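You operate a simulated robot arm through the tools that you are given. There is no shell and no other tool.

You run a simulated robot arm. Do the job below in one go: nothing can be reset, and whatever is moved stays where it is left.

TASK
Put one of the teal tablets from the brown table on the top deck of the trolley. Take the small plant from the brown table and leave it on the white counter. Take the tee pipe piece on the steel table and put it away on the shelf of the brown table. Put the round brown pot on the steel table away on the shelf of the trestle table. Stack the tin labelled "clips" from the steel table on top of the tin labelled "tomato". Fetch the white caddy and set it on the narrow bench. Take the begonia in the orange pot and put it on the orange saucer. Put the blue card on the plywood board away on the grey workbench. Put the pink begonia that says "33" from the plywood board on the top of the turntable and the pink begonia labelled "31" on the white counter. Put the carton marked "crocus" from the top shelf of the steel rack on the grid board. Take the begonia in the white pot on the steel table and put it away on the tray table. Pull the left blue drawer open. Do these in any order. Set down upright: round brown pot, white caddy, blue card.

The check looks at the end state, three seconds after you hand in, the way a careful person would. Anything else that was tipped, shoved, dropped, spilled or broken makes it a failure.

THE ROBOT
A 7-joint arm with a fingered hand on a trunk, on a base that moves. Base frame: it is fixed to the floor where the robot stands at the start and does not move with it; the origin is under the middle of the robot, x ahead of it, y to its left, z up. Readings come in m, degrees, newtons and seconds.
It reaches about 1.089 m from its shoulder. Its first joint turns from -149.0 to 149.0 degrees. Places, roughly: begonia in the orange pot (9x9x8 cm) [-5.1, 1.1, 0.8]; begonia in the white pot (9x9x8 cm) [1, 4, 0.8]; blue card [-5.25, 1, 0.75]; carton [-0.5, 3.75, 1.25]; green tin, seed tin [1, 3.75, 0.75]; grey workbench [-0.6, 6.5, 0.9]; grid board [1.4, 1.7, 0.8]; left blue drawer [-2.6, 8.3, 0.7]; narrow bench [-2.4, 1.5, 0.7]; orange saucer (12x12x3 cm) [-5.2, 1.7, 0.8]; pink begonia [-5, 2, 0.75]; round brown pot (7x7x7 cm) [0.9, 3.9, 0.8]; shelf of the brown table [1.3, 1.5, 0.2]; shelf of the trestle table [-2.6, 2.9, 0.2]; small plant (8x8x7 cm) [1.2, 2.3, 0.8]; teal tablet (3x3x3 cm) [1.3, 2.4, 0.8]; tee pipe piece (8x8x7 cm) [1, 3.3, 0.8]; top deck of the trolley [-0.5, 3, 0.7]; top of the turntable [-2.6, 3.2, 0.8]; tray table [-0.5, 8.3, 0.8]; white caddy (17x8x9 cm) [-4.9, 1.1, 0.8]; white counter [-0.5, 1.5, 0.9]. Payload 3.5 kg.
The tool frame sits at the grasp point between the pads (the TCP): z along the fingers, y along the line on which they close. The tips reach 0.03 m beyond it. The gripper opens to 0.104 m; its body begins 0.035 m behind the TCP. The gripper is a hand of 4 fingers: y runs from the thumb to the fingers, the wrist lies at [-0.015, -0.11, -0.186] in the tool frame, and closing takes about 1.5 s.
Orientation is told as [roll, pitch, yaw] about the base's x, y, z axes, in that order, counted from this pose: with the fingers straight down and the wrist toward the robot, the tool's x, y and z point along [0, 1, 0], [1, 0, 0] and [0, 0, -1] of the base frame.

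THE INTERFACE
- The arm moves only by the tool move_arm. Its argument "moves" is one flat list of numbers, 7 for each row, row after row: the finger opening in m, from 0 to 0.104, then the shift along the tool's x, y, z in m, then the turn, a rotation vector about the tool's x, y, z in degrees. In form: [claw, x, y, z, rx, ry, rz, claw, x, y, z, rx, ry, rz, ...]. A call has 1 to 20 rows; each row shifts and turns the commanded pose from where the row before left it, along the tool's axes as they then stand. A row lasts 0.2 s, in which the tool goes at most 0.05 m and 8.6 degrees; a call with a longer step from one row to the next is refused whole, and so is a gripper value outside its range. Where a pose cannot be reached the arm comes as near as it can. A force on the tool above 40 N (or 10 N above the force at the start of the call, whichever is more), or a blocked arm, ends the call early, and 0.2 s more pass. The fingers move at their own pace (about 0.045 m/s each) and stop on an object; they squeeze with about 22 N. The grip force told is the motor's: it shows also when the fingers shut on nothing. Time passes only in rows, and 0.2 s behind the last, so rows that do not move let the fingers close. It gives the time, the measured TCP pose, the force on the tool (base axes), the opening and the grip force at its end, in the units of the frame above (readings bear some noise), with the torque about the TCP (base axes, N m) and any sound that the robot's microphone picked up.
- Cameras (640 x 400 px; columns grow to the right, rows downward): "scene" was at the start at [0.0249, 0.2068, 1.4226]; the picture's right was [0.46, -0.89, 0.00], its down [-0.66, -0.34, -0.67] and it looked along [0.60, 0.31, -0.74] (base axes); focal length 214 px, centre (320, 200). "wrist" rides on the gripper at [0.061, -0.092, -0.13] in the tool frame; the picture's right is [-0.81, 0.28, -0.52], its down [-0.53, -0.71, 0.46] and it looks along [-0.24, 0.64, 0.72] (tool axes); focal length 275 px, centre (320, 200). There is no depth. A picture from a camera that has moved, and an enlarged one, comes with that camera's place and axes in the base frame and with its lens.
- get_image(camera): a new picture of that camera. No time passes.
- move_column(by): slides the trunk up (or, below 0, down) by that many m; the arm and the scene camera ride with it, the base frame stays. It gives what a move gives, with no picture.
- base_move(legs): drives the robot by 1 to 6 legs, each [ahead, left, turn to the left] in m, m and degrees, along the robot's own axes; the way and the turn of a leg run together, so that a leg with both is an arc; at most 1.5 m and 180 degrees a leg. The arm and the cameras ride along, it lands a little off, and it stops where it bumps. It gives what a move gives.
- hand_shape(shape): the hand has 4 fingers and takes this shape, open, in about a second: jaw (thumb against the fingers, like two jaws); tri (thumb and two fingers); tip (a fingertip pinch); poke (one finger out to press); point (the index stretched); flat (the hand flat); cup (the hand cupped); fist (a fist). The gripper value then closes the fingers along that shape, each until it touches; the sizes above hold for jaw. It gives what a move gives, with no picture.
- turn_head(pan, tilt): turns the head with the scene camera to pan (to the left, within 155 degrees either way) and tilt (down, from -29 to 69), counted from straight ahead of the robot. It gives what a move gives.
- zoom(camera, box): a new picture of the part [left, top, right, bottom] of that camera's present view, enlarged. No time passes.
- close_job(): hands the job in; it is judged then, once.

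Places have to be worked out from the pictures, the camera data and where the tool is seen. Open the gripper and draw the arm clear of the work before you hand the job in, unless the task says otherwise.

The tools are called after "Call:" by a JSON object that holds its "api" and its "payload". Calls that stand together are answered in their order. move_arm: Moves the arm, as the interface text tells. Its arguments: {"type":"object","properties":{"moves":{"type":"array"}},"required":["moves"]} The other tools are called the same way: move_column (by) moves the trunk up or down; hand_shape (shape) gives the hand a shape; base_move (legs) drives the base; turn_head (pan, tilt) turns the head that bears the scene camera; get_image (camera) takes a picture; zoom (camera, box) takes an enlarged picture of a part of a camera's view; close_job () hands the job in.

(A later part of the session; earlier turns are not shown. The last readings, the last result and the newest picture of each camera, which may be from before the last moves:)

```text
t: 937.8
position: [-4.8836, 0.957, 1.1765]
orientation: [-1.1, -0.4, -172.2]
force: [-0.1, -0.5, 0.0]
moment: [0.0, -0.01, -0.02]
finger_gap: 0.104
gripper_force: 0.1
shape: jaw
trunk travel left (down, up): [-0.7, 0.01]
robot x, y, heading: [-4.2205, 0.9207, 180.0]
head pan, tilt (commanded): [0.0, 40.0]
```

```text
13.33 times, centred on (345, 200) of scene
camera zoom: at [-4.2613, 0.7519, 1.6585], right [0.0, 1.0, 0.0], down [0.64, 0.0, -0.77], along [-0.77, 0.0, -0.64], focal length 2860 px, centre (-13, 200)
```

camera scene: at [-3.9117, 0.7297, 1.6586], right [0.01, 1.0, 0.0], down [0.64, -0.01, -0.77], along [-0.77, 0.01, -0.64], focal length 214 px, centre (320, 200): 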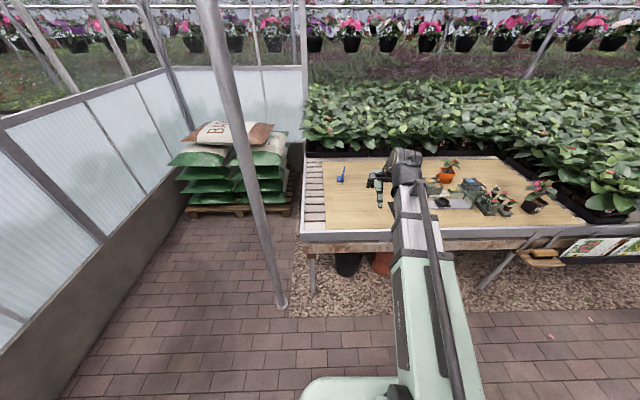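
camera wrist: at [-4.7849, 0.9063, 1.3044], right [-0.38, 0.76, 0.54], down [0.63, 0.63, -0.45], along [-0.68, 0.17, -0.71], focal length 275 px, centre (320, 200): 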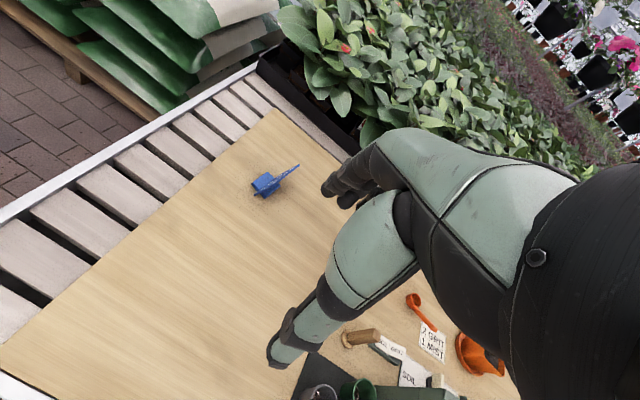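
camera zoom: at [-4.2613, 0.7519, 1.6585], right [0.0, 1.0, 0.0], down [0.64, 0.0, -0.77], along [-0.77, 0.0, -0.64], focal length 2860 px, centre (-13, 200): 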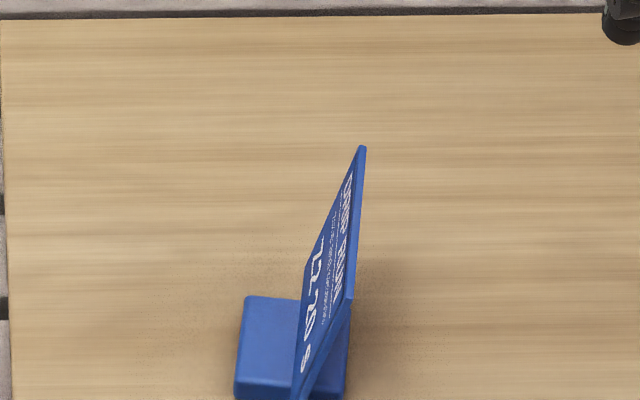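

The card (about 7 cm wide, 3–4 mm thick, top z≈0.85) stands in its foot with its plane along 155°, centre ≈ (-5.23, 0.908). I move over it and turn the hand so the fingers will close across the card.

Call:
{"api": "move_arm", "payload": {"moves": [0.104, 0.0017, 0.0414, 0.0221, 0, 0, 0, 0.104, 0.0017, 0.0414, 0.0221, 0, 0, 0, 0.104, 0.0017, 0.0414, 0.0221, 0, 0, 0, 0.104, 0.0017, 0.0414, 0.0221, 0, 0, 0, 0.104, 0.0017, 0.0414, 0.0221, 0, 0, 0, 0.104, 0.0017, 0.0414, 0.0221, 0, 0, 0, 0.104, 0.0017, 0.0414, 0.0221, 0, 0, 0, 0.104, 0.0017, 0.0414, 0.0221, 0, 0, 0, 0.104, 0, 0, 0, 0, 0, -8.25, 0.104, 0, 0, 0, 0, 0, -8.25, 0.104, 0, 0, 0, 0, 0, -8.25, 0.104, 0, 0, 0, 0, 0, -8.25, 0.104, 0, 0, 0, 0, 0, -8.25, 0.104, 0, 0, 0, 0, 0, -8.25, 0.104, 0, 0, 0, 0, 0, -8.25]}}

Call:
{"api": "get_image", "payload": {"camera": "wrist"}}

Call:
{"api": "get_image", "payload": {"camera": "scene"}}

```text
t: 941.0
position: [-5.1727, 0.8972, 1.0031]
orientation: [-1.1, 0.6, -114.4]
force: [0.3, -0.4, -0.4]
moment: [0.04, 0.01, -0.01]
finger_gap: 0.1039
gripper_force: 0.1
shape: jaw
out of reach, approached as far as the arm can: row 13, 14, 15
trunk travel left (down, up): [-0.7, 0.01]
robot x, y, heading: [-4.2175, 0.9179, 180.0]
head pan, tilt (commanded): [0.0, 40.0]
```

```text
taken
camera wrist: at [-5.0766, 0.9542, 1.1336], right [-0.84, 0.07, 0.53], down [-0.2, 0.88, -0.44], along [-0.5, -0.47, -0.73], focal length 275 px, centre (320, 200)
```

wrist: 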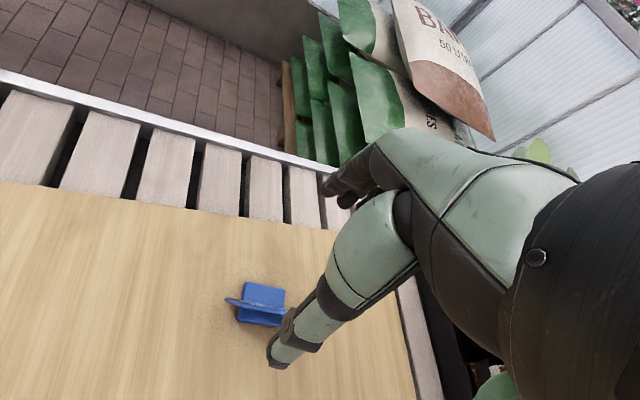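

```text
taken
camera scene: at [-4.2602, 0.7518, 1.6586], right [0.0, 1.0, 0.0], down [0.64, 0.0, -0.77], along [-0.77, 0.0, -0.64], focal length 214 px, centre (320, 200)
```

scene: 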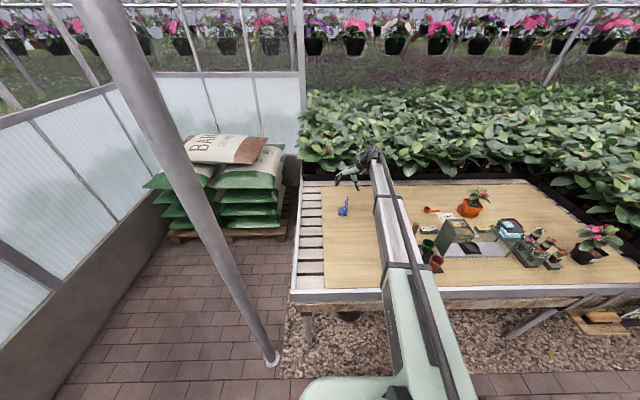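

The arm is at its reach limit in this posture, so I roll 7 cm closer.

Call:
{"api": "base_move", "payload": {"legs": [[0.07, 0, 0]]}}

Call:
{"api": "get_image", "payload": {"camera": "wrist"}}

Call:
{"api": "zoom", "payload": {"camera": "wrist", "box": [180, 220, 340, 380]}}

```text
t: 942.0
position: [-5.2433, 0.9007, 1.0012]
orientation: [-1.0, 0.7, -114.6]
force: [-0.2, -0.8, 0.0]
moment: [0.01, -0.02, 0.03]
finger_gap: 0.1041
gripper_force: 0.0
shape: jaw
trunk travel left (down, up): [-0.7, 0.01]
robot x, y, heading: [-4.2923, 0.9224, 179.5]
head pan, tilt (commanded): [0.0, 40.0]
```

```text
taken
camera wrist: at [-5.1485, 0.9556, 1.1324], right [-0.85, 0.08, 0.53], down [-0.19, 0.88, -0.44], along [-0.5, -0.47, -0.73], focal length 275 px, centre (320, 200)
```

wrist: 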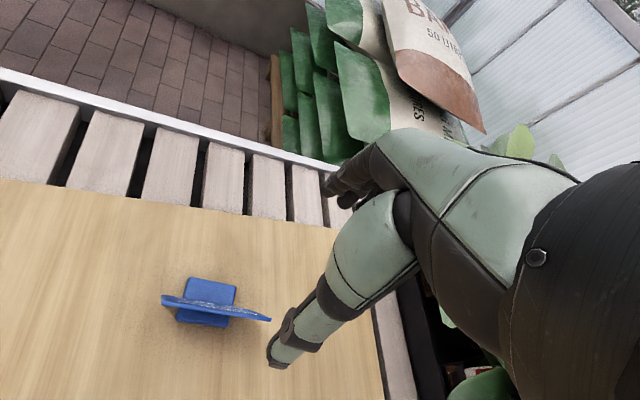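

```text
2.50 times, centred on (260, 300) of wrist
camera zoom: at [-5.1485, 0.9556, 1.1324], right [-0.85, 0.08, 0.53], down [-0.19, 0.88, -0.44], along [-0.5, -0.47, -0.73], focal length 688 px, centre (470, -50)
```

zoom: 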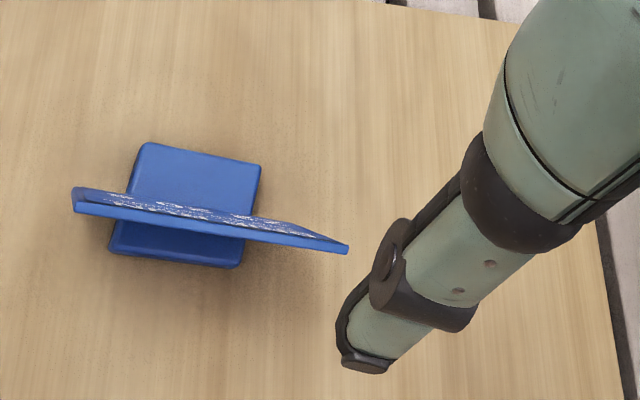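

From the views the card runs along about 169.5° (10 cm long) and leans about 12° to the north; the top edge centre is near (-5.22, 0.917, 0.842). I move the base 5 cm closer, pull the arm back and up, and lower the trunk 15 cm for better reach.

Call:
{"api": "base_move", "payload": {"legs": [[0.05, 0, 0.3]]}}

Call:
{"api": "move_arm", "payload": {"moves": [0.104, 0.035, 0, -0.025, 0, 0, 0, 0.104, 0.035, 0, -0.025, 0, 0, 0, 0.104, 0, 0, -0.03, 0, 0, 0, 0.104, 0, 0, -0.03, 0, 0, 0]}}

Call:
{"api": "move_column", "payload": {"by": -0.15}}

Call:
{"api": "get_image", "payload": {"camera": "wrist"}}

```text
t: 942.9
position: [-5.2941, 0.8958, 1.0011]
orientation: [-1.1, 0.8, -114.4]
force: [-0.3, -0.1, -0.5]
moment: [0.01, -0.02, 0.01]
finger_gap: 0.1039
gripper_force: 0.1
shape: jaw
trunk travel left (down, up): [-0.7, 0.01]
robot x, y, heading: [-4.3435, 0.9216, -180.0]
head pan, tilt (commanded): [0.0, 40.0]
```

```text
t: 943.9
position: [-5.2274, 0.8659, 1.112]
orientation: [-1.1, 0.7, -114.3]
force: [-1.4, -0.1, -0.3]
moment: [0.01, -0.01, -0.02]
finger_gap: 0.104
gripper_force: 0.1
shape: jaw
trunk travel left (down, up): [-0.7, 0.01]
robot x, y, heading: [-4.3414, 0.9197, -180.0]
head pan, tilt (commanded): [0.0, 40.0]
```

```text
t: 945.7
position: [-5.2275, 0.8653, 0.9621]
orientation: [-1.2, 0.7, -114.4]
force: [0.0, 0.4, -0.1]
moment: [-0.03, -0.02, 0.02]
finger_gap: 0.1037
gripper_force: 0.1
shape: jaw
trunk travel left (down, up): [-0.55, 0.16]
robot x, y, heading: [-4.3416, 0.9202, -179.9]
head pan, tilt (commanded): [0.0, 40.0]
```

```text
taken
camera wrist: at [-5.1328, 0.9209, 1.0923], right [-0.84, 0.07, 0.53], down [-0.2, 0.88, -0.44], along [-0.5, -0.47, -0.73], focal length 275 px, centre (320, 200)
```

wrist: 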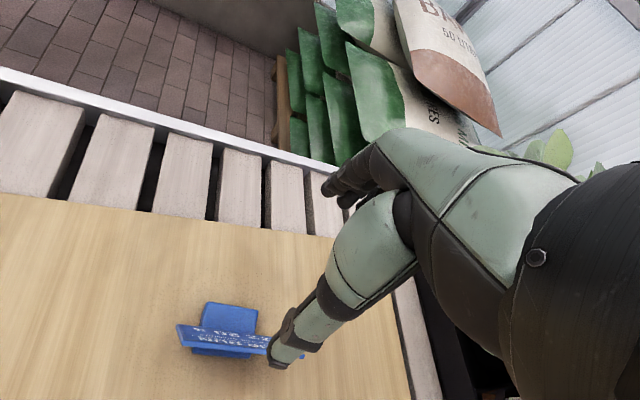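

I turn the hand to the card's direction and tilt it 12° to match its lean.

Call:
{"api": "move_arm", "payload": {"moves": [0.104, 0, 0, 0, 0, 0, -7.0, 0.104, 0, 0, 0, 0, 0, -7.0, 0.104, 0, 0, 0, -6.0, 0, 0, 0.104, 0, 0, 0, -6.0, 0, 0]}}

Call:
{"api": "get_image", "payload": {"camera": "wrist"}}

Call:
{"api": "zoom", "payload": {"camera": "scene", "box": [300, 130, 440, 230]}}

```text
t: 946.7
position: [-5.2278, 0.8638, 0.9627]
orientation: [-0.9, -11.2, -100.0]
force: [-0.4, 0.2, -0.9]
moment: [0.0, -0.01, 0.01]
finger_gap: 0.1041
gripper_force: 0.1
shape: jaw
trunk travel left (down, up): [-0.55, 0.16]
robot x, y, heading: [-4.3398, 0.9225, -180.0]
head pan, tilt (commanded): [0.0, 40.0]
```

```text
taken
camera wrist: at [-5.1458, 0.9668, 1.0712], right [-0.82, -0.02, 0.57], down [-0.42, 0.7, -0.58], along [-0.39, -0.72, -0.58], focal length 275 px, centre (320, 200)
```

wrist: 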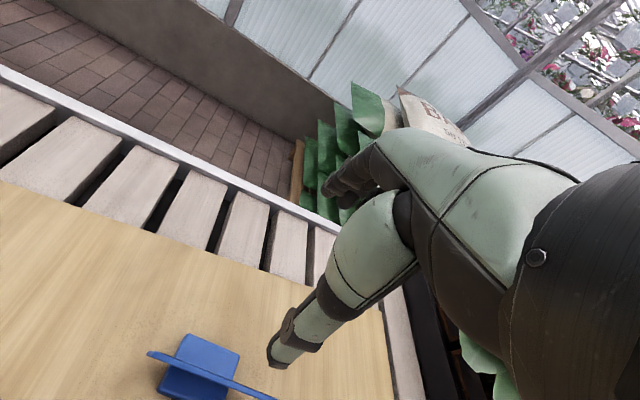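

```text
4.00 times, centred on (370, 180) of scene
camera zoom: at [-4.3807, 0.7521, 1.5086], right [0.0, 1.0, 0.0], down [0.64, 0.0, -0.77], along [-0.77, 0.0, -0.64], focal length 858 px, centre (120, 280)
```

zoom: 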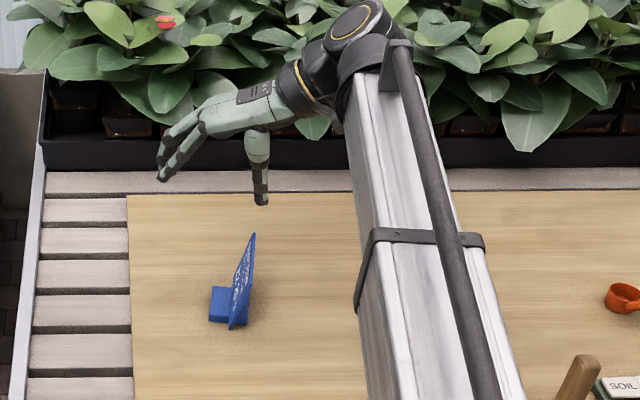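

The hand is open across the card's direction, thumb on its north side. I shift north to straddle the card from above.

Call:
{"api": "move_arm", "payload": {"moves": [0.104, 0.0106, -0.0389, 0.0153, 0, 0, 0, 0.104, 0.0106, -0.0389, 0.0153, 0, 0, 0]}}

Call:
{"api": "get_image", "payload": {"camera": "wrist"}}

Call:
{"api": "zoom", "payload": {"camera": "scene", "box": [300, 130, 440, 230]}}

```text
t: 947.3
position: [-5.1942, 0.9306, 0.9162]
orientation: [-0.9, -11.0, -100.2]
force: [1.2, 0.1, -0.6]
moment: [-0.01, 0.0, 0.0]
finger_gap: 0.1042
gripper_force: 0.1
shape: jaw
trunk travel left (down, up): [-0.55, 0.16]
robot x, y, heading: [-4.34, 0.9274, -180.0]
head pan, tilt (commanded): [0.0, 40.0]
```

```text
taken
camera wrist: at [-5.1124, 1.0333, 1.0257], right [-0.82, -0.02, 0.57], down [-0.42, 0.7, -0.58], along [-0.39, -0.71, -0.58], focal length 275 px, centre (320, 200)
```

wrist: 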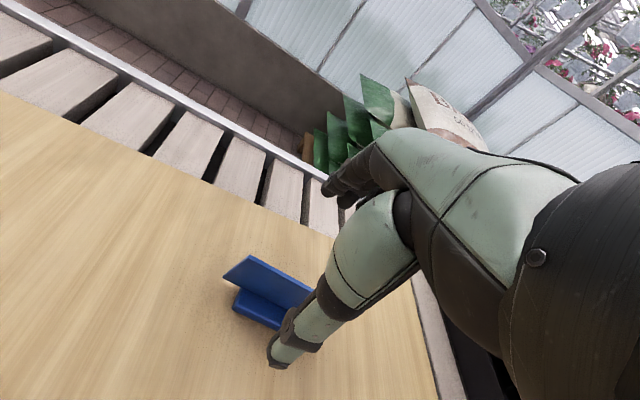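

```text
4.00 times, centred on (370, 180) of scene
camera zoom: at [-4.3807, 0.7523, 1.5086], right [0.0, 1.0, 0.0], down [0.64, 0.0, -0.77], along [-0.77, 0.0, -0.64], focal length 858 px, centre (120, 280)
```

zoom: 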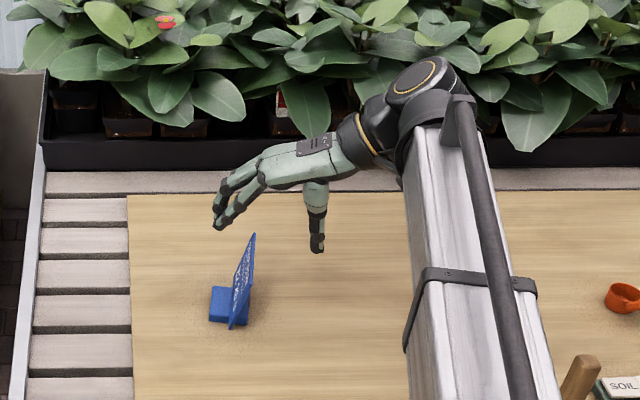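

The fingers and thumb straddle the card evenly. I advance along the tilted axis so that the fingertips reach down both faces.

Call:
{"api": "move_arm", "payload": {"moves": [0.09, 0, 0, 0.025, 0, 0, 0, 0.08, 0, 0, 0.025, 0, 0, 0, 0.08, 0, 0, 0.018, 0, 0, 0]}}

Call:
{"api": "get_image", "payload": {"camera": "wrist"}}

Call:
{"api": "zoom", "payload": {"camera": "scene", "box": [310, 150, 420, 230]}}

```text
t: 948.1
position: [-5.1985, 0.917, 0.8497]
orientation: [-0.9, -11.1, -100.2]
force: [0.2, -0.6, -0.9]
moment: [0.03, 0.0, 0.0]
finger_gap: 0.0802
gripper_force: 0.2
shape: jaw
trunk travel left (down, up): [-0.55, 0.16]
robot x, y, heading: [-4.3388, 0.9235, -180.0]
head pan, tilt (commanded): [0.0, 40.0]
```

```text
taken
camera wrist: at [-5.116, 1.0197, 0.9595], right [-0.82, -0.02, 0.57], down [-0.42, 0.7, -0.58], along [-0.39, -0.71, -0.58], focal length 275 px, centre (320, 200)
```

wrist: 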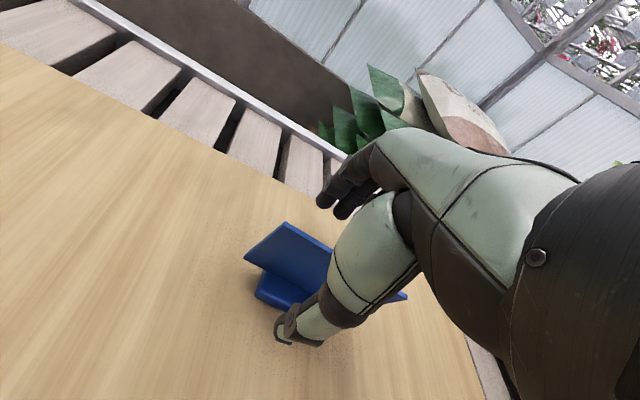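

```text
5.00 times, centred on (365, 190) of scene
camera zoom: at [-4.3808, 0.752, 1.5086], right [0.0, 1.0, 0.0], down [0.64, 0.0, -0.77], along [-0.77, 0.0, -0.64], focal length 1072 px, centre (95, 250)
```

zoom: 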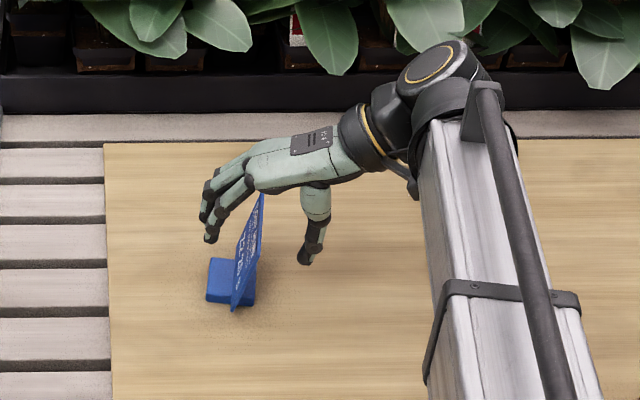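

The card is centred between thumb and fingers with no contact. I close on it.

Call:
{"api": "move_arm", "payload": {"moves": [0.06, 0, 0, 0, 0, 0, 0, 0.04, 0, 0, 0, 0, 0, 0, 0.02, 0, 0, 0, 0, 0, 0, 0.0, 0, 0, 0, 0, 0, 0, 0.0, 0, 0, 0, 0, 0, 0, 0.0, 0, 0, 0, 0, 0, 0, 0.0, 0, 0, 0, 0, 0, 0]}}

Call:
{"api": "get_image", "payload": {"camera": "wrist"}}

Call:
{"api": "zoom", "payload": {"camera": "scene", "box": [310, 150, 420, 230]}}

```text
t: 949.7
position: [-5.1993, 0.9184, 0.85]
orientation: [-0.9, -11.1, -100.2]
force: [0.8, -0.9, -1.0]
moment: [-0.01, 0.0, 0.0]
finger_gap: 0.0001
gripper_force: 21.4
shape: jaw
trunk travel left (down, up): [-0.55, 0.16]
robot x, y, heading: [-4.3384, 0.923, -179.8]
head pan, tilt (commanded): [0.0, 40.0]
```

```text
taken
camera wrist: at [-5.1159, 1.0198, 0.9595], right [-0.82, -0.02, 0.57], down [-0.42, 0.7, -0.58], along [-0.39, -0.71, -0.58], focal length 275 px, centre (320, 200)
```

wrist: 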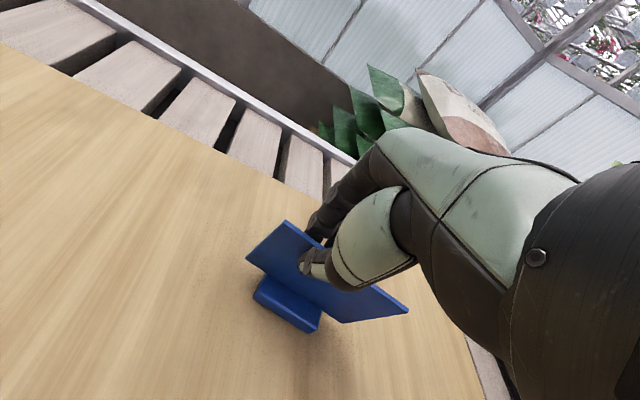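

```text
5.00 times, centred on (365, 190) of scene
camera zoom: at [-4.3808, 0.7521, 1.5086], right [0.0, 1.0, 0.0], down [0.64, 0.0, -0.77], along [-0.77, 0.0, -0.64], focal length 1072 px, centre (95, 250)
```

zoom: 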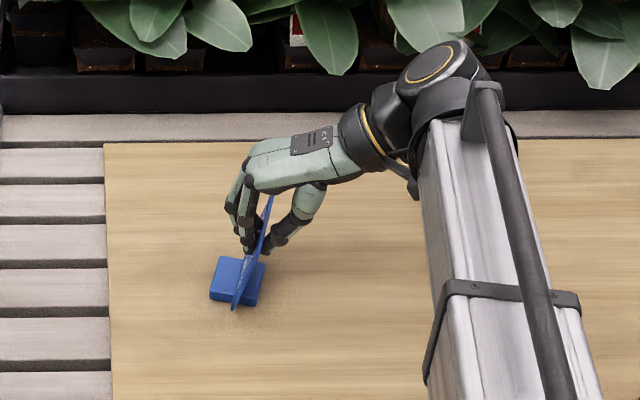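

The grip reads closed on the thin card. I lift straight up 3 cm and check whether it follows.

Call:
{"api": "move_arm", "payload": {"moves": [0.0, 0, 0.0015, -0.007, 0, 0, 0, 0.0, 0, 0.002, -0.01, 0, 0, 0, 0.0, 0, 0.003, -0.014, 0, 0, 0]}}

Call:
{"api": "get_image", "payload": {"camera": "wrist"}}

Call:
{"api": "zoom", "payload": {"camera": "scene", "box": [310, 150, 420, 230]}}

```text
t: 950.5
position: [-5.1969, 0.9176, 0.8808]
orientation: [-0.9, -11.1, -100.1]
force: [0.2, -0.6, -0.4]
moment: [0.0, 0.0, -0.01]
finger_gap: 0.0001
gripper_force: 21.8
shape: jaw
trunk travel left (down, up): [-0.55, 0.16]
robot x, y, heading: [-4.3406, 0.9199, -180.1]
head pan, tilt (commanded): [0.0, 40.0]
```

```text
taken
camera wrist: at [-5.1155, 1.0195, 0.9908], right [-0.82, -0.02, 0.57], down [-0.42, 0.7, -0.58], along [-0.39, -0.71, -0.58], focal length 275 px, centre (320, 200)
```

wrist: 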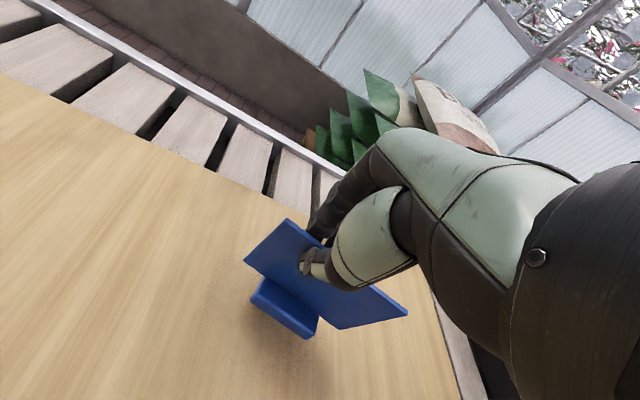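

```text
5.00 times, centred on (365, 190) of scene
camera zoom: at [-4.3808, 0.752, 1.5085], right [0.0, 1.0, 0.0], down [0.64, 0.0, -0.77], along [-0.77, 0.0, -0.64], focal length 1072 px, centre (95, 250)
```

zoom: 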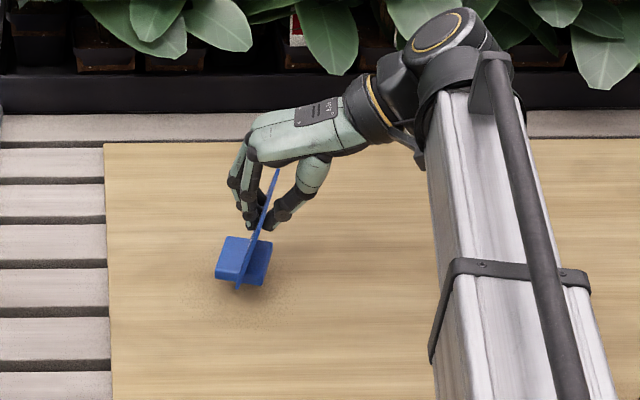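

The card with its foot is lifted. I raise it higher, raise the trunk again and draw the arm in.

Call:
{"api": "move_arm", "payload": {"moves": [0.0, 0, 0.006, -0.03, 0, 0, 0, 0.0, 0, 0.0085, -0.04, 0, 0, 0, 0.0, 0, 0.0085, -0.04, 0, 0, 0, 0.0, 0, 0.0085, -0.04, 0, 0, 0, 0.0, 0.04, -0.007, -0.0015, 0, 0, 0, 0.0, 0.04, -0.007, -0.0015, 0, 0, 0, 0.0, 0.04, -0.007, -0.0015, 0, 0, 0, 0.0, 0.04, -0.007, -0.0015, 0, 0, 0]}}

Call:
{"api": "get_image", "payload": {"camera": "wrist"}}

Call:
{"api": "zoom", "payload": {"camera": "scene", "box": [300, 120, 460, 230]}}

```text
t: 952.3
position: [-5.0335, 0.913, 1.0326]
orientation: [-1.0, -11.1, -100.2]
force: [-0.2, -0.3, -1.0]
moment: [0.01, 0.0, 0.01]
finger_gap: 0.0002
gripper_force: 21.9
shape: jaw
trunk travel left (down, up): [-0.55, 0.16]
robot x, y, heading: [-4.3436, 0.924, -180.2]
head pan, tilt (commanded): [0.0, 40.0]
```

```text
taken
camera wrist: at [-4.9504, 1.0153, 1.1419], right [-0.82, -0.02, 0.57], down [-0.42, 0.7, -0.58], along [-0.39, -0.71, -0.58], focal length 275 px, centre (320, 200)
```

wrist: 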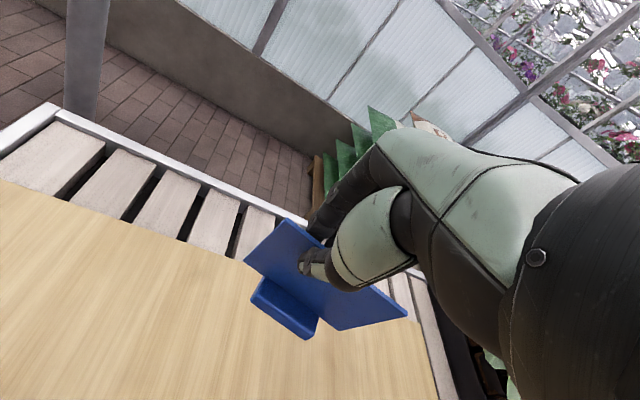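

```text
3.64 times, centred on (380, 175) of scene
camera zoom: at [-4.3805, 0.752, 1.5086], right [0.0, 1.0, 0.0], down [0.64, 0.0, -0.77], along [-0.77, 0.0, -0.64], focal length 780 px, centre (102, 291)
```

zoom: 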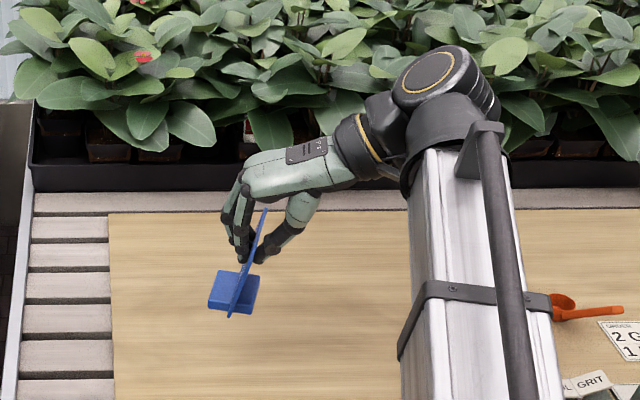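

The card is stable in the hand. I raise the trunk, back out and take it by the corridor and the main aisle toward the grey workbench.

Call:
{"api": "move_column", "payload": {"by": 0.15}}

Call:
{"api": "base_move", "payload": {"legs": [[-0.48, 0, 0], [0, 0.83, 0]]}}

Call:
{"api": "base_move", "payload": {"legs": [[-1.3, 0, 0], [-1.3, 0, 0], [-1.0, 0, 0], [-0.6, 0, 0]]}}

Call:
{"api": "get_image", "payload": {"camera": "wrist"}}

```text
t: 954.0
position: [-5.0339, 0.9139, 1.1805]
orientation: [-0.9, -11.0, -100.1]
force: [0.4, -0.2, -0.2]
moment: [0.0, -0.03, 0.03]
finger_gap: 0.0001
gripper_force: 22.3
shape: jaw
trunk travel left (down, up): [-0.7, 0.01]
robot x, y, heading: [-4.3415, 0.9198, -180.1]
head pan, tilt (commanded): [0.0, 40.0]
```

```text
t: 960.9
position: [-4.5524, 0.0775, 1.1825]
orientation: [-0.9, -11.2, -99.8]
force: [0.1, -0.3, -0.6]
moment: [-0.01, -0.02, 0.0]
finger_gap: 0.0
gripper_force: 21.9
shape: jaw
trunk travel left (down, up): [-0.7, 0.01]
robot x, y, heading: [-3.8572, 0.0865, -179.6]
head pan, tilt (commanded): [0.0, 40.0]
```

```text
t: 981.3
position: [-0.3559, 0.091, 1.1819]
orientation: [-1.0, -11.0, -99.8]
force: [0.9, -0.2, -0.5]
moment: [-0.01, 0.01, 0.01]
finger_gap: 0.0002
gripper_force: 21.4
shape: jaw
trunk travel left (down, up): [-0.7, 0.01]
robot x, y, heading: [0.3384, 0.104, -179.6]
head pan, tilt (commanded): [0.0, 40.0]
```

```text
taken
camera wrist: at [-0.2737, 0.1937, 1.2921], right [-0.82, -0.03, 0.57], down [-0.43, 0.7, -0.58], along [-0.38, -0.72, -0.58], focal length 275 px, centre (320, 200)
```

wrist: 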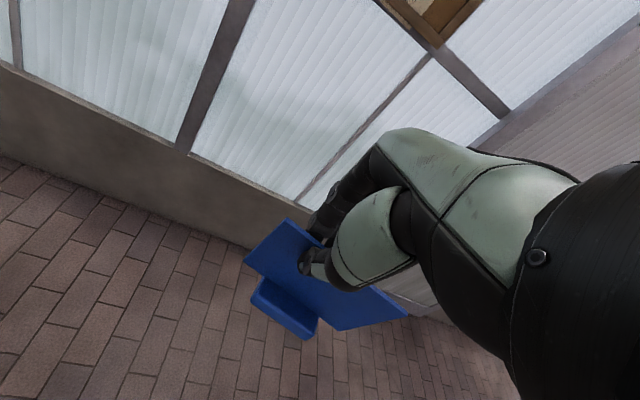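

The card is still firmly held. I back up a little, turn north and drive up the aisle.

Call:
{"api": "base_move", "payload": {"legs": [[-0.07, 0, 0], [0, 0, -90], [1.4, 0.03, 0], [1.4, 0, 0]]}}

Call:
{"api": "base_move", "payload": {"legs": [[1.3, 0, 0], [1.3, 0, 0]]}}

Call:
{"api": "get_image", "payload": {"camera": "wrist"}}

Call:
{"api": "turn_head", "payload": {"pan": 50, "tilt": 30}}

Call:
{"api": "get_image", "payload": {"camera": "scene"}}

```text
t: 999.4
position: [0.3232, 3.6105, 1.1813]
orientation: [-1.0, -11.1, 170.7]
force: [-0.1, 0.5, -1.2]
moment: [0.0, 0.01, 0.04]
finger_gap: 0.0003
gripper_force: 21.9
shape: jaw
trunk travel left (down, up): [-0.7, 0.01]
robot x, y, heading: [0.3391, 2.9169, 91.0]
head pan, tilt (commanded): [0.0, 40.0]
```

```text
t: 1012.1
position: [0.2819, 6.2207, 1.1822]
orientation: [-0.9, -11.1, 170.8]
force: [-0.3, 0.4, -0.3]
moment: [-0.03, 0.02, 0.02]
finger_gap: 0.0002
gripper_force: 22.0
shape: jaw
trunk travel left (down, up): [-0.7, 0.01]
robot x, y, heading: [0.301, 5.5296, 91.1]
head pan, tilt (commanded): [0.0, 40.0]
```

```text
taken
camera wrist: at [0.385, 6.14, 1.2917], right [-0.04, 0.82, 0.57], down [0.69, 0.43, -0.58], along [-0.72, 0.38, -0.58], focal length 275 px, centre (320, 200)
```

wrist: 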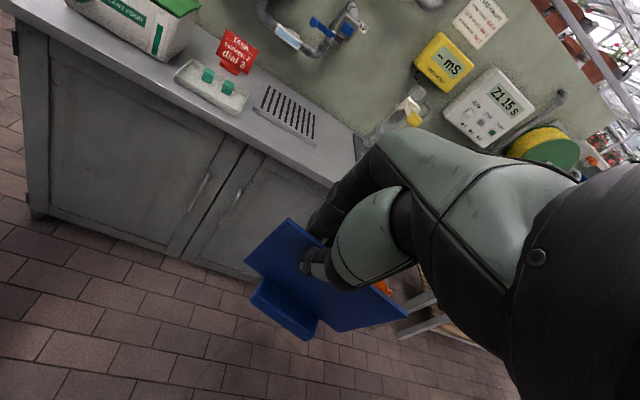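

```text
t: 1013.3
position: [0.2817, 6.2209, 1.1818]
orientation: [-0.9, -11.1, 170.8]
force: [0.5, 0.1, 0.0]
moment: [0.01, 0.01, -0.01]
finger_gap: 0.0
gripper_force: 21.9
shape: jaw
trunk travel left (down, up): [-0.7, 0.01]
robot x, y, heading: [0.3038, 5.527, 90.8]
head pan, tilt (commanded): [50.0, 30.0]
```

```text
taken
camera scene: at [0.0622, 5.5371, 1.6739], right [0.63, 0.78, 0.0], down [0.39, -0.32, -0.87], along [-0.67, 0.55, -0.5], focal length 214 px, centre (320, 200)
```

scene: 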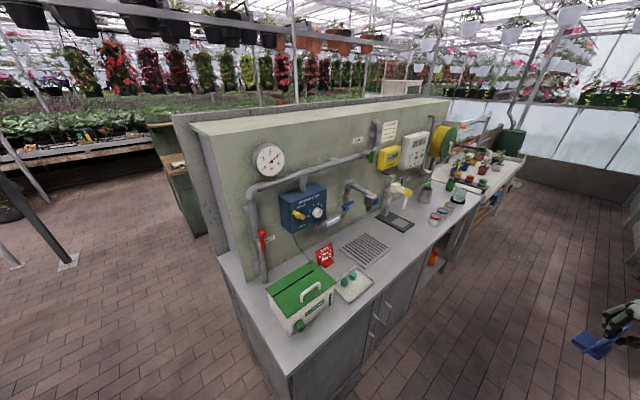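

I drive on a little to see the bench top squarely and choose a free place.

Call:
{"api": "base_move", "payload": {"legs": [[0.75, -0.1, -1]]}}

Call:
{"api": "turn_head", "payload": {"pan": 80, "tilt": 45}}

Call:
{"api": "get_image", "payload": {"camera": "scene"}}

```text
t: 1017.4
position: [0.3873, 6.9754, 1.1822]
orientation: [-0.9, -11.1, 169.8]
force: [0.5, -0.4, -0.6]
moment: [0.0, -0.02, 0.02]
finger_gap: 0.0001
gripper_force: 21.8
shape: jaw
trunk travel left (down, up): [-0.7, 0.01]
robot x, y, heading: [0.3954, 6.2801, 90.2]
head pan, tilt (commanded): [50.0, 30.0]
```

```text
t: 1018.3
position: [0.3874, 6.975, 1.1819]
orientation: [-0.9, -11.1, 169.7]
force: [0.0, 1.1, -0.3]
moment: [0.05, 0.01, -0.02]
finger_gap: 0.0
gripper_force: 21.9
shape: jaw
trunk travel left (down, up): [-0.7, 0.01]
robot x, y, heading: [0.3921, 6.278, 89.8]
head pan, tilt (commanded): [80.0, 45.0]
```

```text
taken
camera scene: at [0.1451, 6.2508, 1.6513], right [0.18, 0.98, 0.0], down [0.7, -0.12, -0.71], along [-0.7, 0.12, -0.71], focal length 214 px, centre (320, 200)
```

scene: 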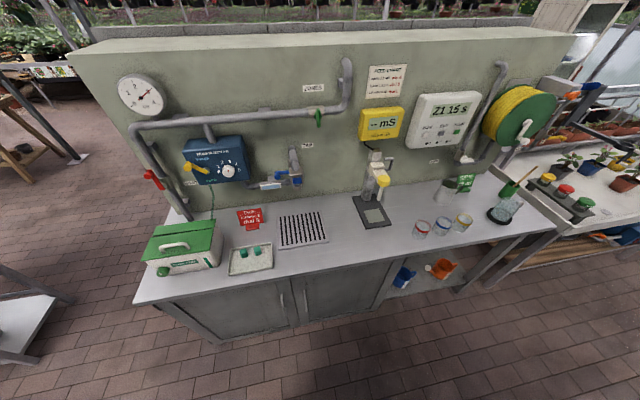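

A 17 cm wide free space lies between the drain grate (y≈6.36) and the meter stand (y≈6.53). I position the base and turn west so the card comes over about (-0.365, 6.44).

Call:
{"api": "base_move", "payload": {"legs": [[0.19, 0.04, 0], [0, 0, 90]]}}

Call:
{"api": "turn_head", "payload": {"pan": 10, "tilt": 45}}

Call:
{"api": "get_image", "payload": {"camera": "scene"}}

Call:
{"api": "get_image", "payload": {"camera": "wrist"}}

```text
t: 1023.7
position: [-0.3376, 6.463, 1.1822]
orientation: [-0.9, -11.2, -100.2]
force: [-0.2, 0.0, 0.2]
moment: [-0.01, 0.01, -0.03]
finger_gap: 0.0
gripper_force: 21.8
shape: jaw
trunk travel left (down, up): [-0.7, 0.01]
robot x, y, heading: [0.3542, 6.4711, -179.9]
head pan, tilt (commanded): [80.0, 45.0]
```

```text
t: 1025.1
position: [-0.3374, 6.4625, 1.1833]
orientation: [-0.9, -11.1, -100.1]
force: [0.0, 0.2, -0.9]
moment: [-0.02, 0.02, 0.0]
finger_gap: 0.0
gripper_force: 21.6
shape: jaw
trunk travel left (down, up): [-0.7, 0.01]
robot x, y, heading: [0.3568, 6.4707, -179.9]
head pan, tilt (commanded): [10.0, 45.0]
```

```text
taken
camera scene: at [0.3205, 6.2866, 1.6513], right [-0.17, 0.98, 0.0], down [0.7, 0.12, -0.71], along [-0.7, -0.12, -0.71], focal length 214 px, centre (320, 200)
```

scene: 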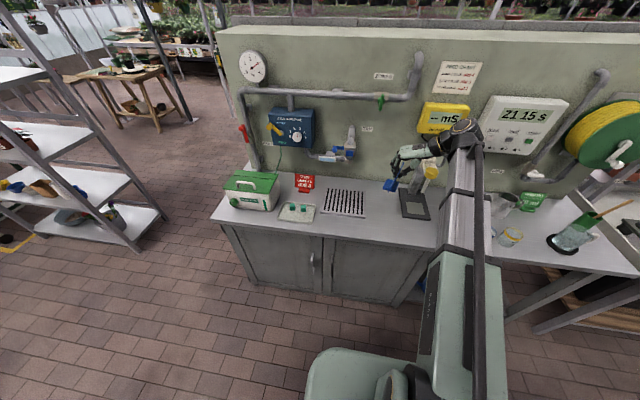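

```text
taken
camera wrist: at [-0.2549, 6.5641, 1.2918], right [-0.82, -0.02, 0.57], down [-0.42, 0.7, -0.58], along [-0.39, -0.71, -0.58], focal length 275 px, centre (320, 200)
```

wrist: 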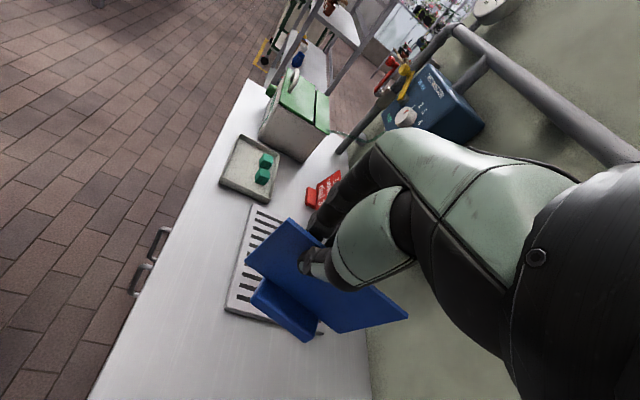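

The free strip between grate (y≤6.40) and meter plate (y≥6.53) is below; I shift 1.5 cm north and lower vertically to z≈1.05.

Call:
{"api": "move_arm", "payload": {"moves": [0.0, -0.0026, -0.0145, -0.003, 0, 0, 0, 0.0, 0, -0.0087, 0.0441, 0, 0, 0, 0.0, 0, -0.0087, 0.0441, 0, 0, 0, 0.0, 0, -0.0077, 0.0392, 0, 0, 0]}}

Call:
{"api": "get_image", "payload": {"camera": "wrist"}}

Call:
{"api": "zoom", "payload": {"camera": "scene", "box": [300, 120, 500, 260]}}

```text
t: 1026.1
position: [-0.339, 6.478, 1.0516]
orientation: [-0.9, -11.1, -100.3]
force: [-0.1, -0.3, 0.4]
moment: [0.01, 0.0, 0.02]
finger_gap: 0.0002
gripper_force: 22.5
shape: jaw
trunk travel left (down, up): [-0.7, 0.01]
robot x, y, heading: [0.3532, 6.4673, -179.9]
head pan, tilt (commanded): [10.0, 45.0]
```

```text
taken
camera wrist: at [-0.2566, 6.5791, 1.1614], right [-0.82, -0.02, 0.57], down [-0.42, 0.7, -0.58], along [-0.39, -0.71, -0.58], focal length 275 px, centre (320, 200)
```

wrist: 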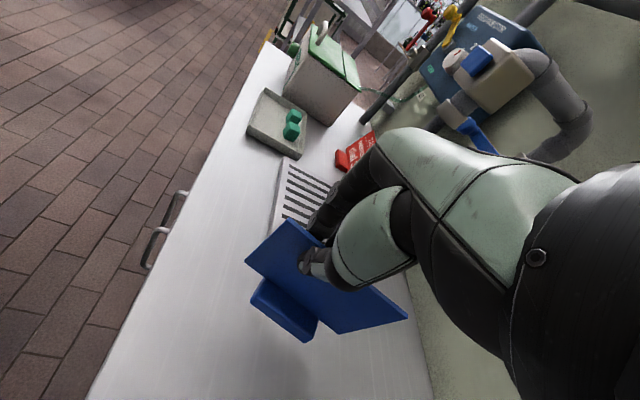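

```text
2.86 times, centred on (400, 190) of scene
camera zoom: at [0.3202, 6.2867, 1.6514], right [-0.17, 0.98, 0.0], down [0.7, 0.12, -0.71], along [-0.7, -0.12, -0.71], focal length 613 px, centre (91, 229)
```

zoom: 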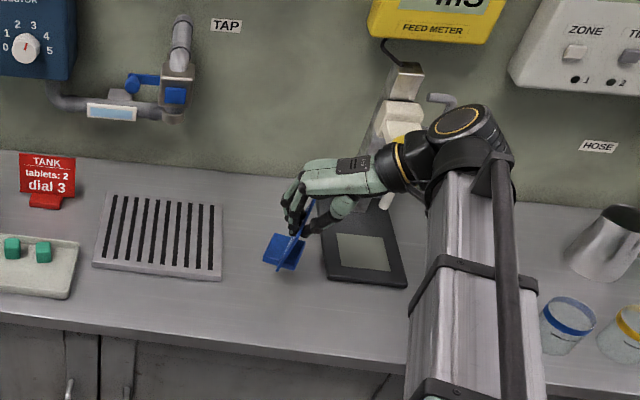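

The card's foot is between the grate and the meter plate. I go on down in smaller steps.

Call:
{"api": "move_arm", "payload": {"moves": [0.0, 0, -0.003, 0.0147, 0, 0, 0, 0.0, 0, -0.002, 0.0098, 0, 0, 0]}}

```text
t: 1026.7
position: [-0.3405, 6.4761, 1.028]
orientation: [-0.9, -11.1, -100.1]
force: [-0.3, 0.3, -0.3]
moment: [0.02, 0.01, -0.03]
finger_gap: 0.0001
gripper_force: 22.0
shape: jaw
trunk travel left (down, up): [-0.7, 0.01]
robot x, y, heading: [0.3552, 6.4703, -179.9]
head pan, tilt (commanded): [10.0, 45.0]
```

Call:
{"api": "move_arm", "payload": {"moves": [0.0, 0, -0.0012, 0.0059, 0, 0, 0, 0.0, 0, -0.001, 0.0049, 0, 0, 0]}}

Call:
{"api": "get_image", "payload": {"camera": "wrist"}}

```text
t: 1027.3
position: [-0.3407, 6.4769, 1.0166]
orientation: [-1.0, -11.1, -100.2]
force: [0.3, 0.2, -1.1]
moment: [0.0, -0.02, 0.0]
finger_gap: 0.0
gripper_force: 22.2
shape: jaw
trunk travel left (down, up): [-0.7, 0.01]
robot x, y, heading: [0.3571, 6.4695, -179.8]
head pan, tilt (commanded): [10.0, 45.0]
```

```text
taken
camera wrist: at [-0.2575, 6.5797, 1.1261], right [-0.82, -0.02, 0.57], down [-0.42, 0.7, -0.57], along [-0.39, -0.71, -0.58], focal length 275 px, centre (320, 200)
```

wrist: 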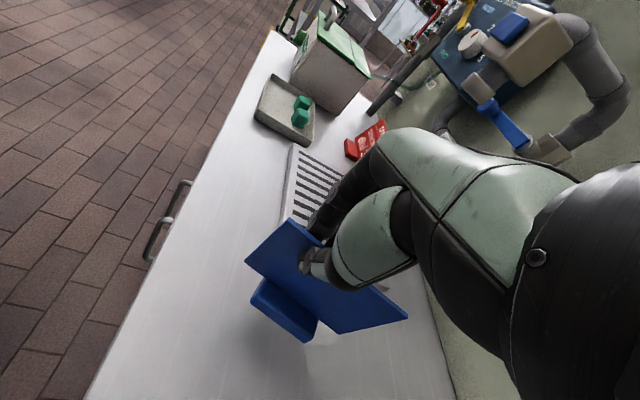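

Call:
{"api": "move_arm", "payload": {"moves": [0.0, 0, -0.0008, 0.0039, 0, 0, 0, 0.0, 0, -0.0008, 0.0039, 0, 0, 0]}}

```text
t: 1027.9
position: [-0.3398, 6.4781, 1.0075]
orientation: [-1.0, -11.1, -100.1]
force: [-0.1, -0.5, -1.0]
moment: [0.01, 0.0, 0.01]
finger_gap: 0.0001
gripper_force: 21.4
shape: jaw
trunk travel left (down, up): [-0.7, 0.01]
robot x, y, heading: [0.3538, 6.4741, -180.1]
head pan, tilt (commanded): [10.0, 45.0]
```

Call:
{"api": "move_arm", "payload": {"moves": [0.0, 0, -0.0006, 0.0029, 0, 0, 0, 0.0, 0, -0.0006, 0.0029, 0, 0, 0]}}

```text
t: 1028.5
position: [-0.3393, 6.4779, 1.0026]
orientation: [-0.9, -11.1, -100.3]
force: [0.1, -0.5, -0.1]
moment: [0.01, -0.01, 0.02]
finger_gap: 0.0
gripper_force: 22.1
shape: jaw
trunk travel left (down, up): [-0.7, 0.01]
robot x, y, heading: [0.3528, 6.4719, -180.1]
head pan, tilt (commanded): [10.0, 45.0]
```

Call:
{"api": "move_arm", "payload": {"moves": [0.0, 0, -0.0006, 0.0029, 0, 0, 0, 0.0, 0, -0.0006, 0.0029, 0, 0, 0]}}

Call:
{"api": "zoom", "payload": {"camera": "scene", "box": [360, 160, 440, 220]}}

```text
t: 1029.1
position: [-0.3401, 6.4791, 0.9968]
orientation: [-1.0, -11.0, -100.3]
force: [-0.3, -0.5, -0.1]
moment: [-0.01, 0.01, -0.04]
finger_gap: 0.0001
gripper_force: 22.0
shape: jaw
trunk travel left (down, up): [-0.7, 0.01]
robot x, y, heading: [0.3519, 6.4712, -180.0]
head pan, tilt (commanded): [10.0, 45.0]
```

```text
6.67 times, centred on (400, 190) of scene
camera zoom: at [0.3205, 6.2866, 1.6513], right [-0.17, 0.98, 0.0], down [0.7, 0.12, -0.71], along [-0.7, -0.12, -0.71], focal length 1430 px, centre (-213, 267)
```

zoom: 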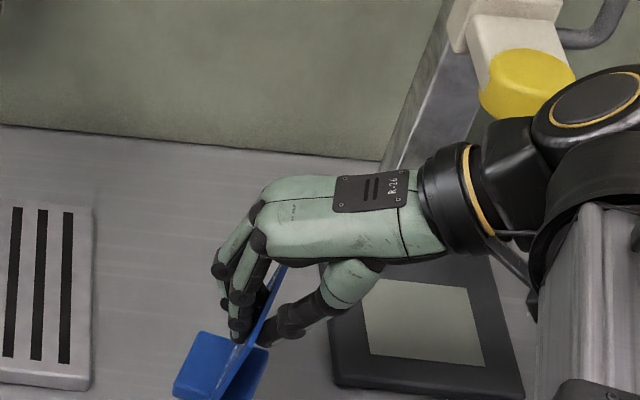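

Call:
{"api": "move_arm", "payload": {"moves": [0.0, 0, -0.0006, 0.0029, 0, 0, 0, 0.0, 0, -0.0004, 0.002, 0, 0, 0]}}

```text
t: 1029.7
position: [-0.3402, 6.4788, 0.9916]
orientation: [-1.0, -11.1, -100.2]
force: [-0.2, 0.8, -0.8]
moment: [-0.02, 0.02, -0.01]
finger_gap: 0.0
gripper_force: 22.0
shape: jaw
trunk travel left (down, up): [-0.7, 0.01]
robot x, y, heading: [0.3531, 6.4693, -179.9]
head pan, tilt (commanded): [10.0, 45.0]
```

Call:
{"api": "move_arm", "payload": {"moves": [0.0, 0, -0.0006, 0.0029, 0, 0, 0, 0.0, 0, -0.0004, 0.002, 0, 0, 0]}}

Call:
{"api": "get_image", "payload": {"camera": "wrist"}}

```text
t: 1030.3
position: [-0.3391, 6.4787, 0.9849]
orientation: [-1.0, -11.1, -100.3]
force: [-0.2, 0.3, -0.9]
moment: [0.03, 0.01, -0.01]
finger_gap: 0.0002
gripper_force: 21.4
shape: jaw
trunk travel left (down, up): [-0.7, 0.01]
robot x, y, heading: [0.3559, 6.4689, -180.0]
head pan, tilt (commanded): [10.0, 45.0]
```

```text
taken
camera wrist: at [-0.2577, 6.5807, 1.096], right [-0.82, -0.02, 0.57], down [-0.42, 0.7, -0.58], along [-0.39, -0.71, -0.58], focal length 275 px, centre (320, 200)
```

wrist: 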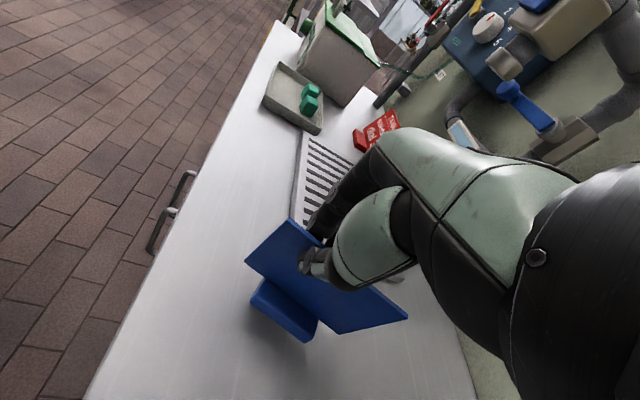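

Call:
{"api": "move_arm", "payload": {"moves": [0.0, 0, -0.0006, 0.0029, 0, 0, 0, 0.0, 0, -0.0006, 0.0029, 0, 0, 0]}}

```text
t: 1030.9
position: [-0.3401, 6.4801, 0.9795]
orientation: [-1.0, -11.1, -100.2]
force: [0.4, 0.0, 0.3]
moment: [-0.03, -0.03, -0.04]
finger_gap: 0.0
gripper_force: 22.8
shape: jaw
trunk travel left (down, up): [-0.7, 0.01]
robot x, y, heading: [0.356, 6.4717, -180.2]
head pan, tilt (commanded): [10.0, 45.0]
```

Call:
{"api": "move_arm", "payload": {"moves": [0.0, 0, -0.0004, 0.002, 0, 0, 0, 0.0, 0, -0.0004, 0.002, 0, 0, 0]}}

Call:
{"api": "zoom", "payload": {"camera": "wrist", "box": [200, 180, 420, 400]}}

```text
t: 1031.5
position: [-0.34, 6.4795, 0.9763]
orientation: [-1.0, -11.0, -100.1]
force: [0.9, 0.3, -0.1]
moment: [-0.03, 0.01, 0.03]
finger_gap: 0.0
gripper_force: 21.9
shape: jaw
trunk travel left (down, up): [-0.7, 0.01]
robot x, y, heading: [0.3555, 6.4715, -179.8]
head pan, tilt (commanded): [10.0, 45.0]
```

```text
1.82 times, centred on (310, 290) of wrist
camera zoom: at [-0.2578, 6.5806, 1.0864], right [-0.82, -0.02, 0.57], down [-0.42, 0.7, -0.58], along [-0.39, -0.71, -0.58], focal length 500 px, centre (338, 36)
```

zoom: 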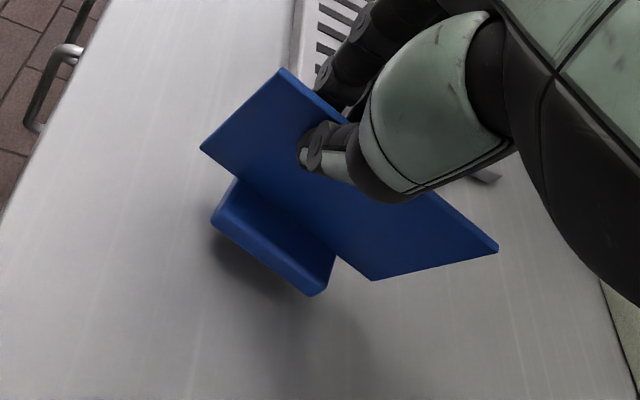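

The foot's near end seems about to touch. I continue in 2 mm steps.

Call:
{"api": "move_arm", "payload": {"moves": [0.0, 0, -0.0004, 0.002, 0, 0, 0, 0.0, 0, -0.0004, 0.002, 0, 0, 0]}}

```text
t: 1032.1
position: [-0.3402, 6.4787, 0.9719]
orientation: [-0.9, -11.1, -100.1]
force: [-0.1, 0.3, 1.2]
moment: [0.02, -0.01, 0.01]
finger_gap: 0.0
gripper_force: 21.9
shape: jaw
trunk travel left (down, up): [-0.7, 0.01]
robot x, y, heading: [0.3561, 6.4737, -179.8]
head pan, tilt (commanded): [10.0, 45.0]
```

Call:
{"api": "move_arm", "payload": {"moves": [0.0, 0, -0.0004, 0.002, 0, 0, 0, 0.0, 0, -0.0002, 0.001, 0, 0, 0]}}

Call:
{"api": "zoom", "payload": {"camera": "wrist", "box": [200, 180, 420, 400]}}

```text
t: 1032.7
position: [-0.3396, 6.4787, 0.9691]
orientation: [-0.9, -11.1, -100.2]
force: [0.0, -0.7, -0.1]
moment: [-0.02, -0.01, 0.02]
finger_gap: 0.0
gripper_force: 21.4
shape: jaw
trunk travel left (down, up): [-0.7, 0.01]
robot x, y, heading: [0.3527, 6.4717, -180.1]
head pan, tilt (commanded): [10.0, 45.0]
```

```text
1.82 times, centred on (310, 290) of wrist
camera zoom: at [-0.258, 6.5808, 1.0792], right [-0.82, -0.02, 0.57], down [-0.42, 0.7, -0.58], along [-0.39, -0.71, -0.58], focal length 500 px, centre (338, 36)
```

zoom: 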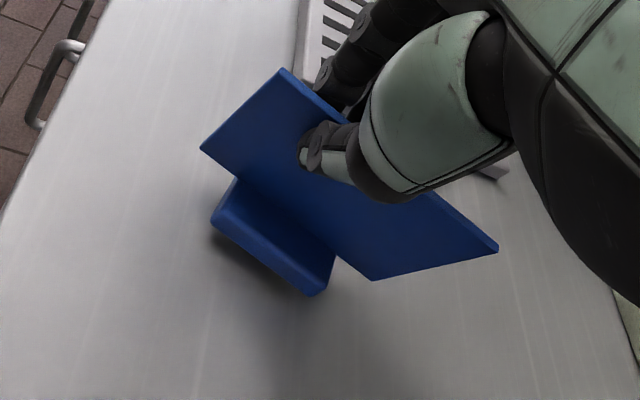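

Call:
{"api": "move_arm", "payload": {"moves": [0.0, 0, -0.0004, 0.002, 0, 0, 0, 0.0, 0, -0.0004, 0.002, 0, 0, 0]}}

```text
t: 1033.3
position: [-0.3403, 6.4794, 0.9652]
orientation: [-0.8, -11.0, -100.2]
force: [0.2, -0.1, -0.6]
moment: [-0.01, 0.01, 0.02]
finger_gap: 0.0003
gripper_force: 22.1
shape: jaw
trunk travel left (down, up): [-0.7, 0.01]
robot x, y, heading: [0.3547, 6.4695, -180.2]
head pan, tilt (commanded): [10.0, 45.0]
```

Call:
{"api": "move_arm", "payload": {"moves": [0.0, 0, -0.0004, 0.002, 0, 0, 0, 0.0, 0, -0.0004, 0.002, 0, 0, 0]}}

Call:
{"api": "zoom", "payload": {"camera": "wrist", "box": [200, 180, 420, 400]}}

```text
t: 1033.9
position: [-0.341, 6.479, 0.9616]
orientation: [-0.9, -11.2, -100.2]
force: [0.0, 1.0, 0.4]
moment: [-0.03, 0.04, -0.03]
finger_gap: 0.0002
gripper_force: 22.4
shape: jaw
trunk travel left (down, up): [-0.7, 0.01]
robot x, y, heading: [0.3545, 6.4741, -180.2]
head pan, tilt (commanded): [10.0, 45.0]
```

```text
1.82 times, centred on (310, 290) of wrist
camera zoom: at [-0.258, 6.5806, 1.0711], right [-0.82, -0.02, 0.57], down [-0.42, 0.7, -0.58], along [-0.39, -0.71, -0.58], focal length 500 px, centre (338, 36)
```

zoom: 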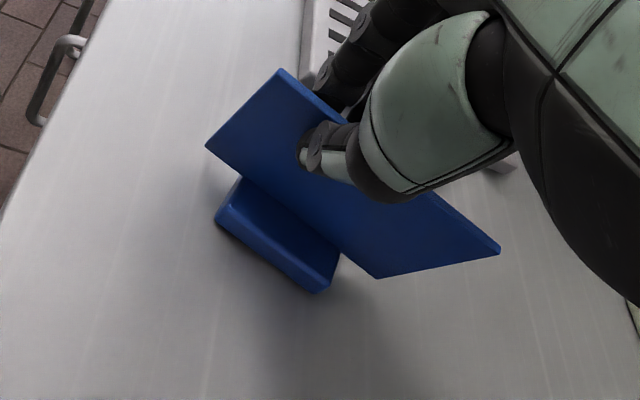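

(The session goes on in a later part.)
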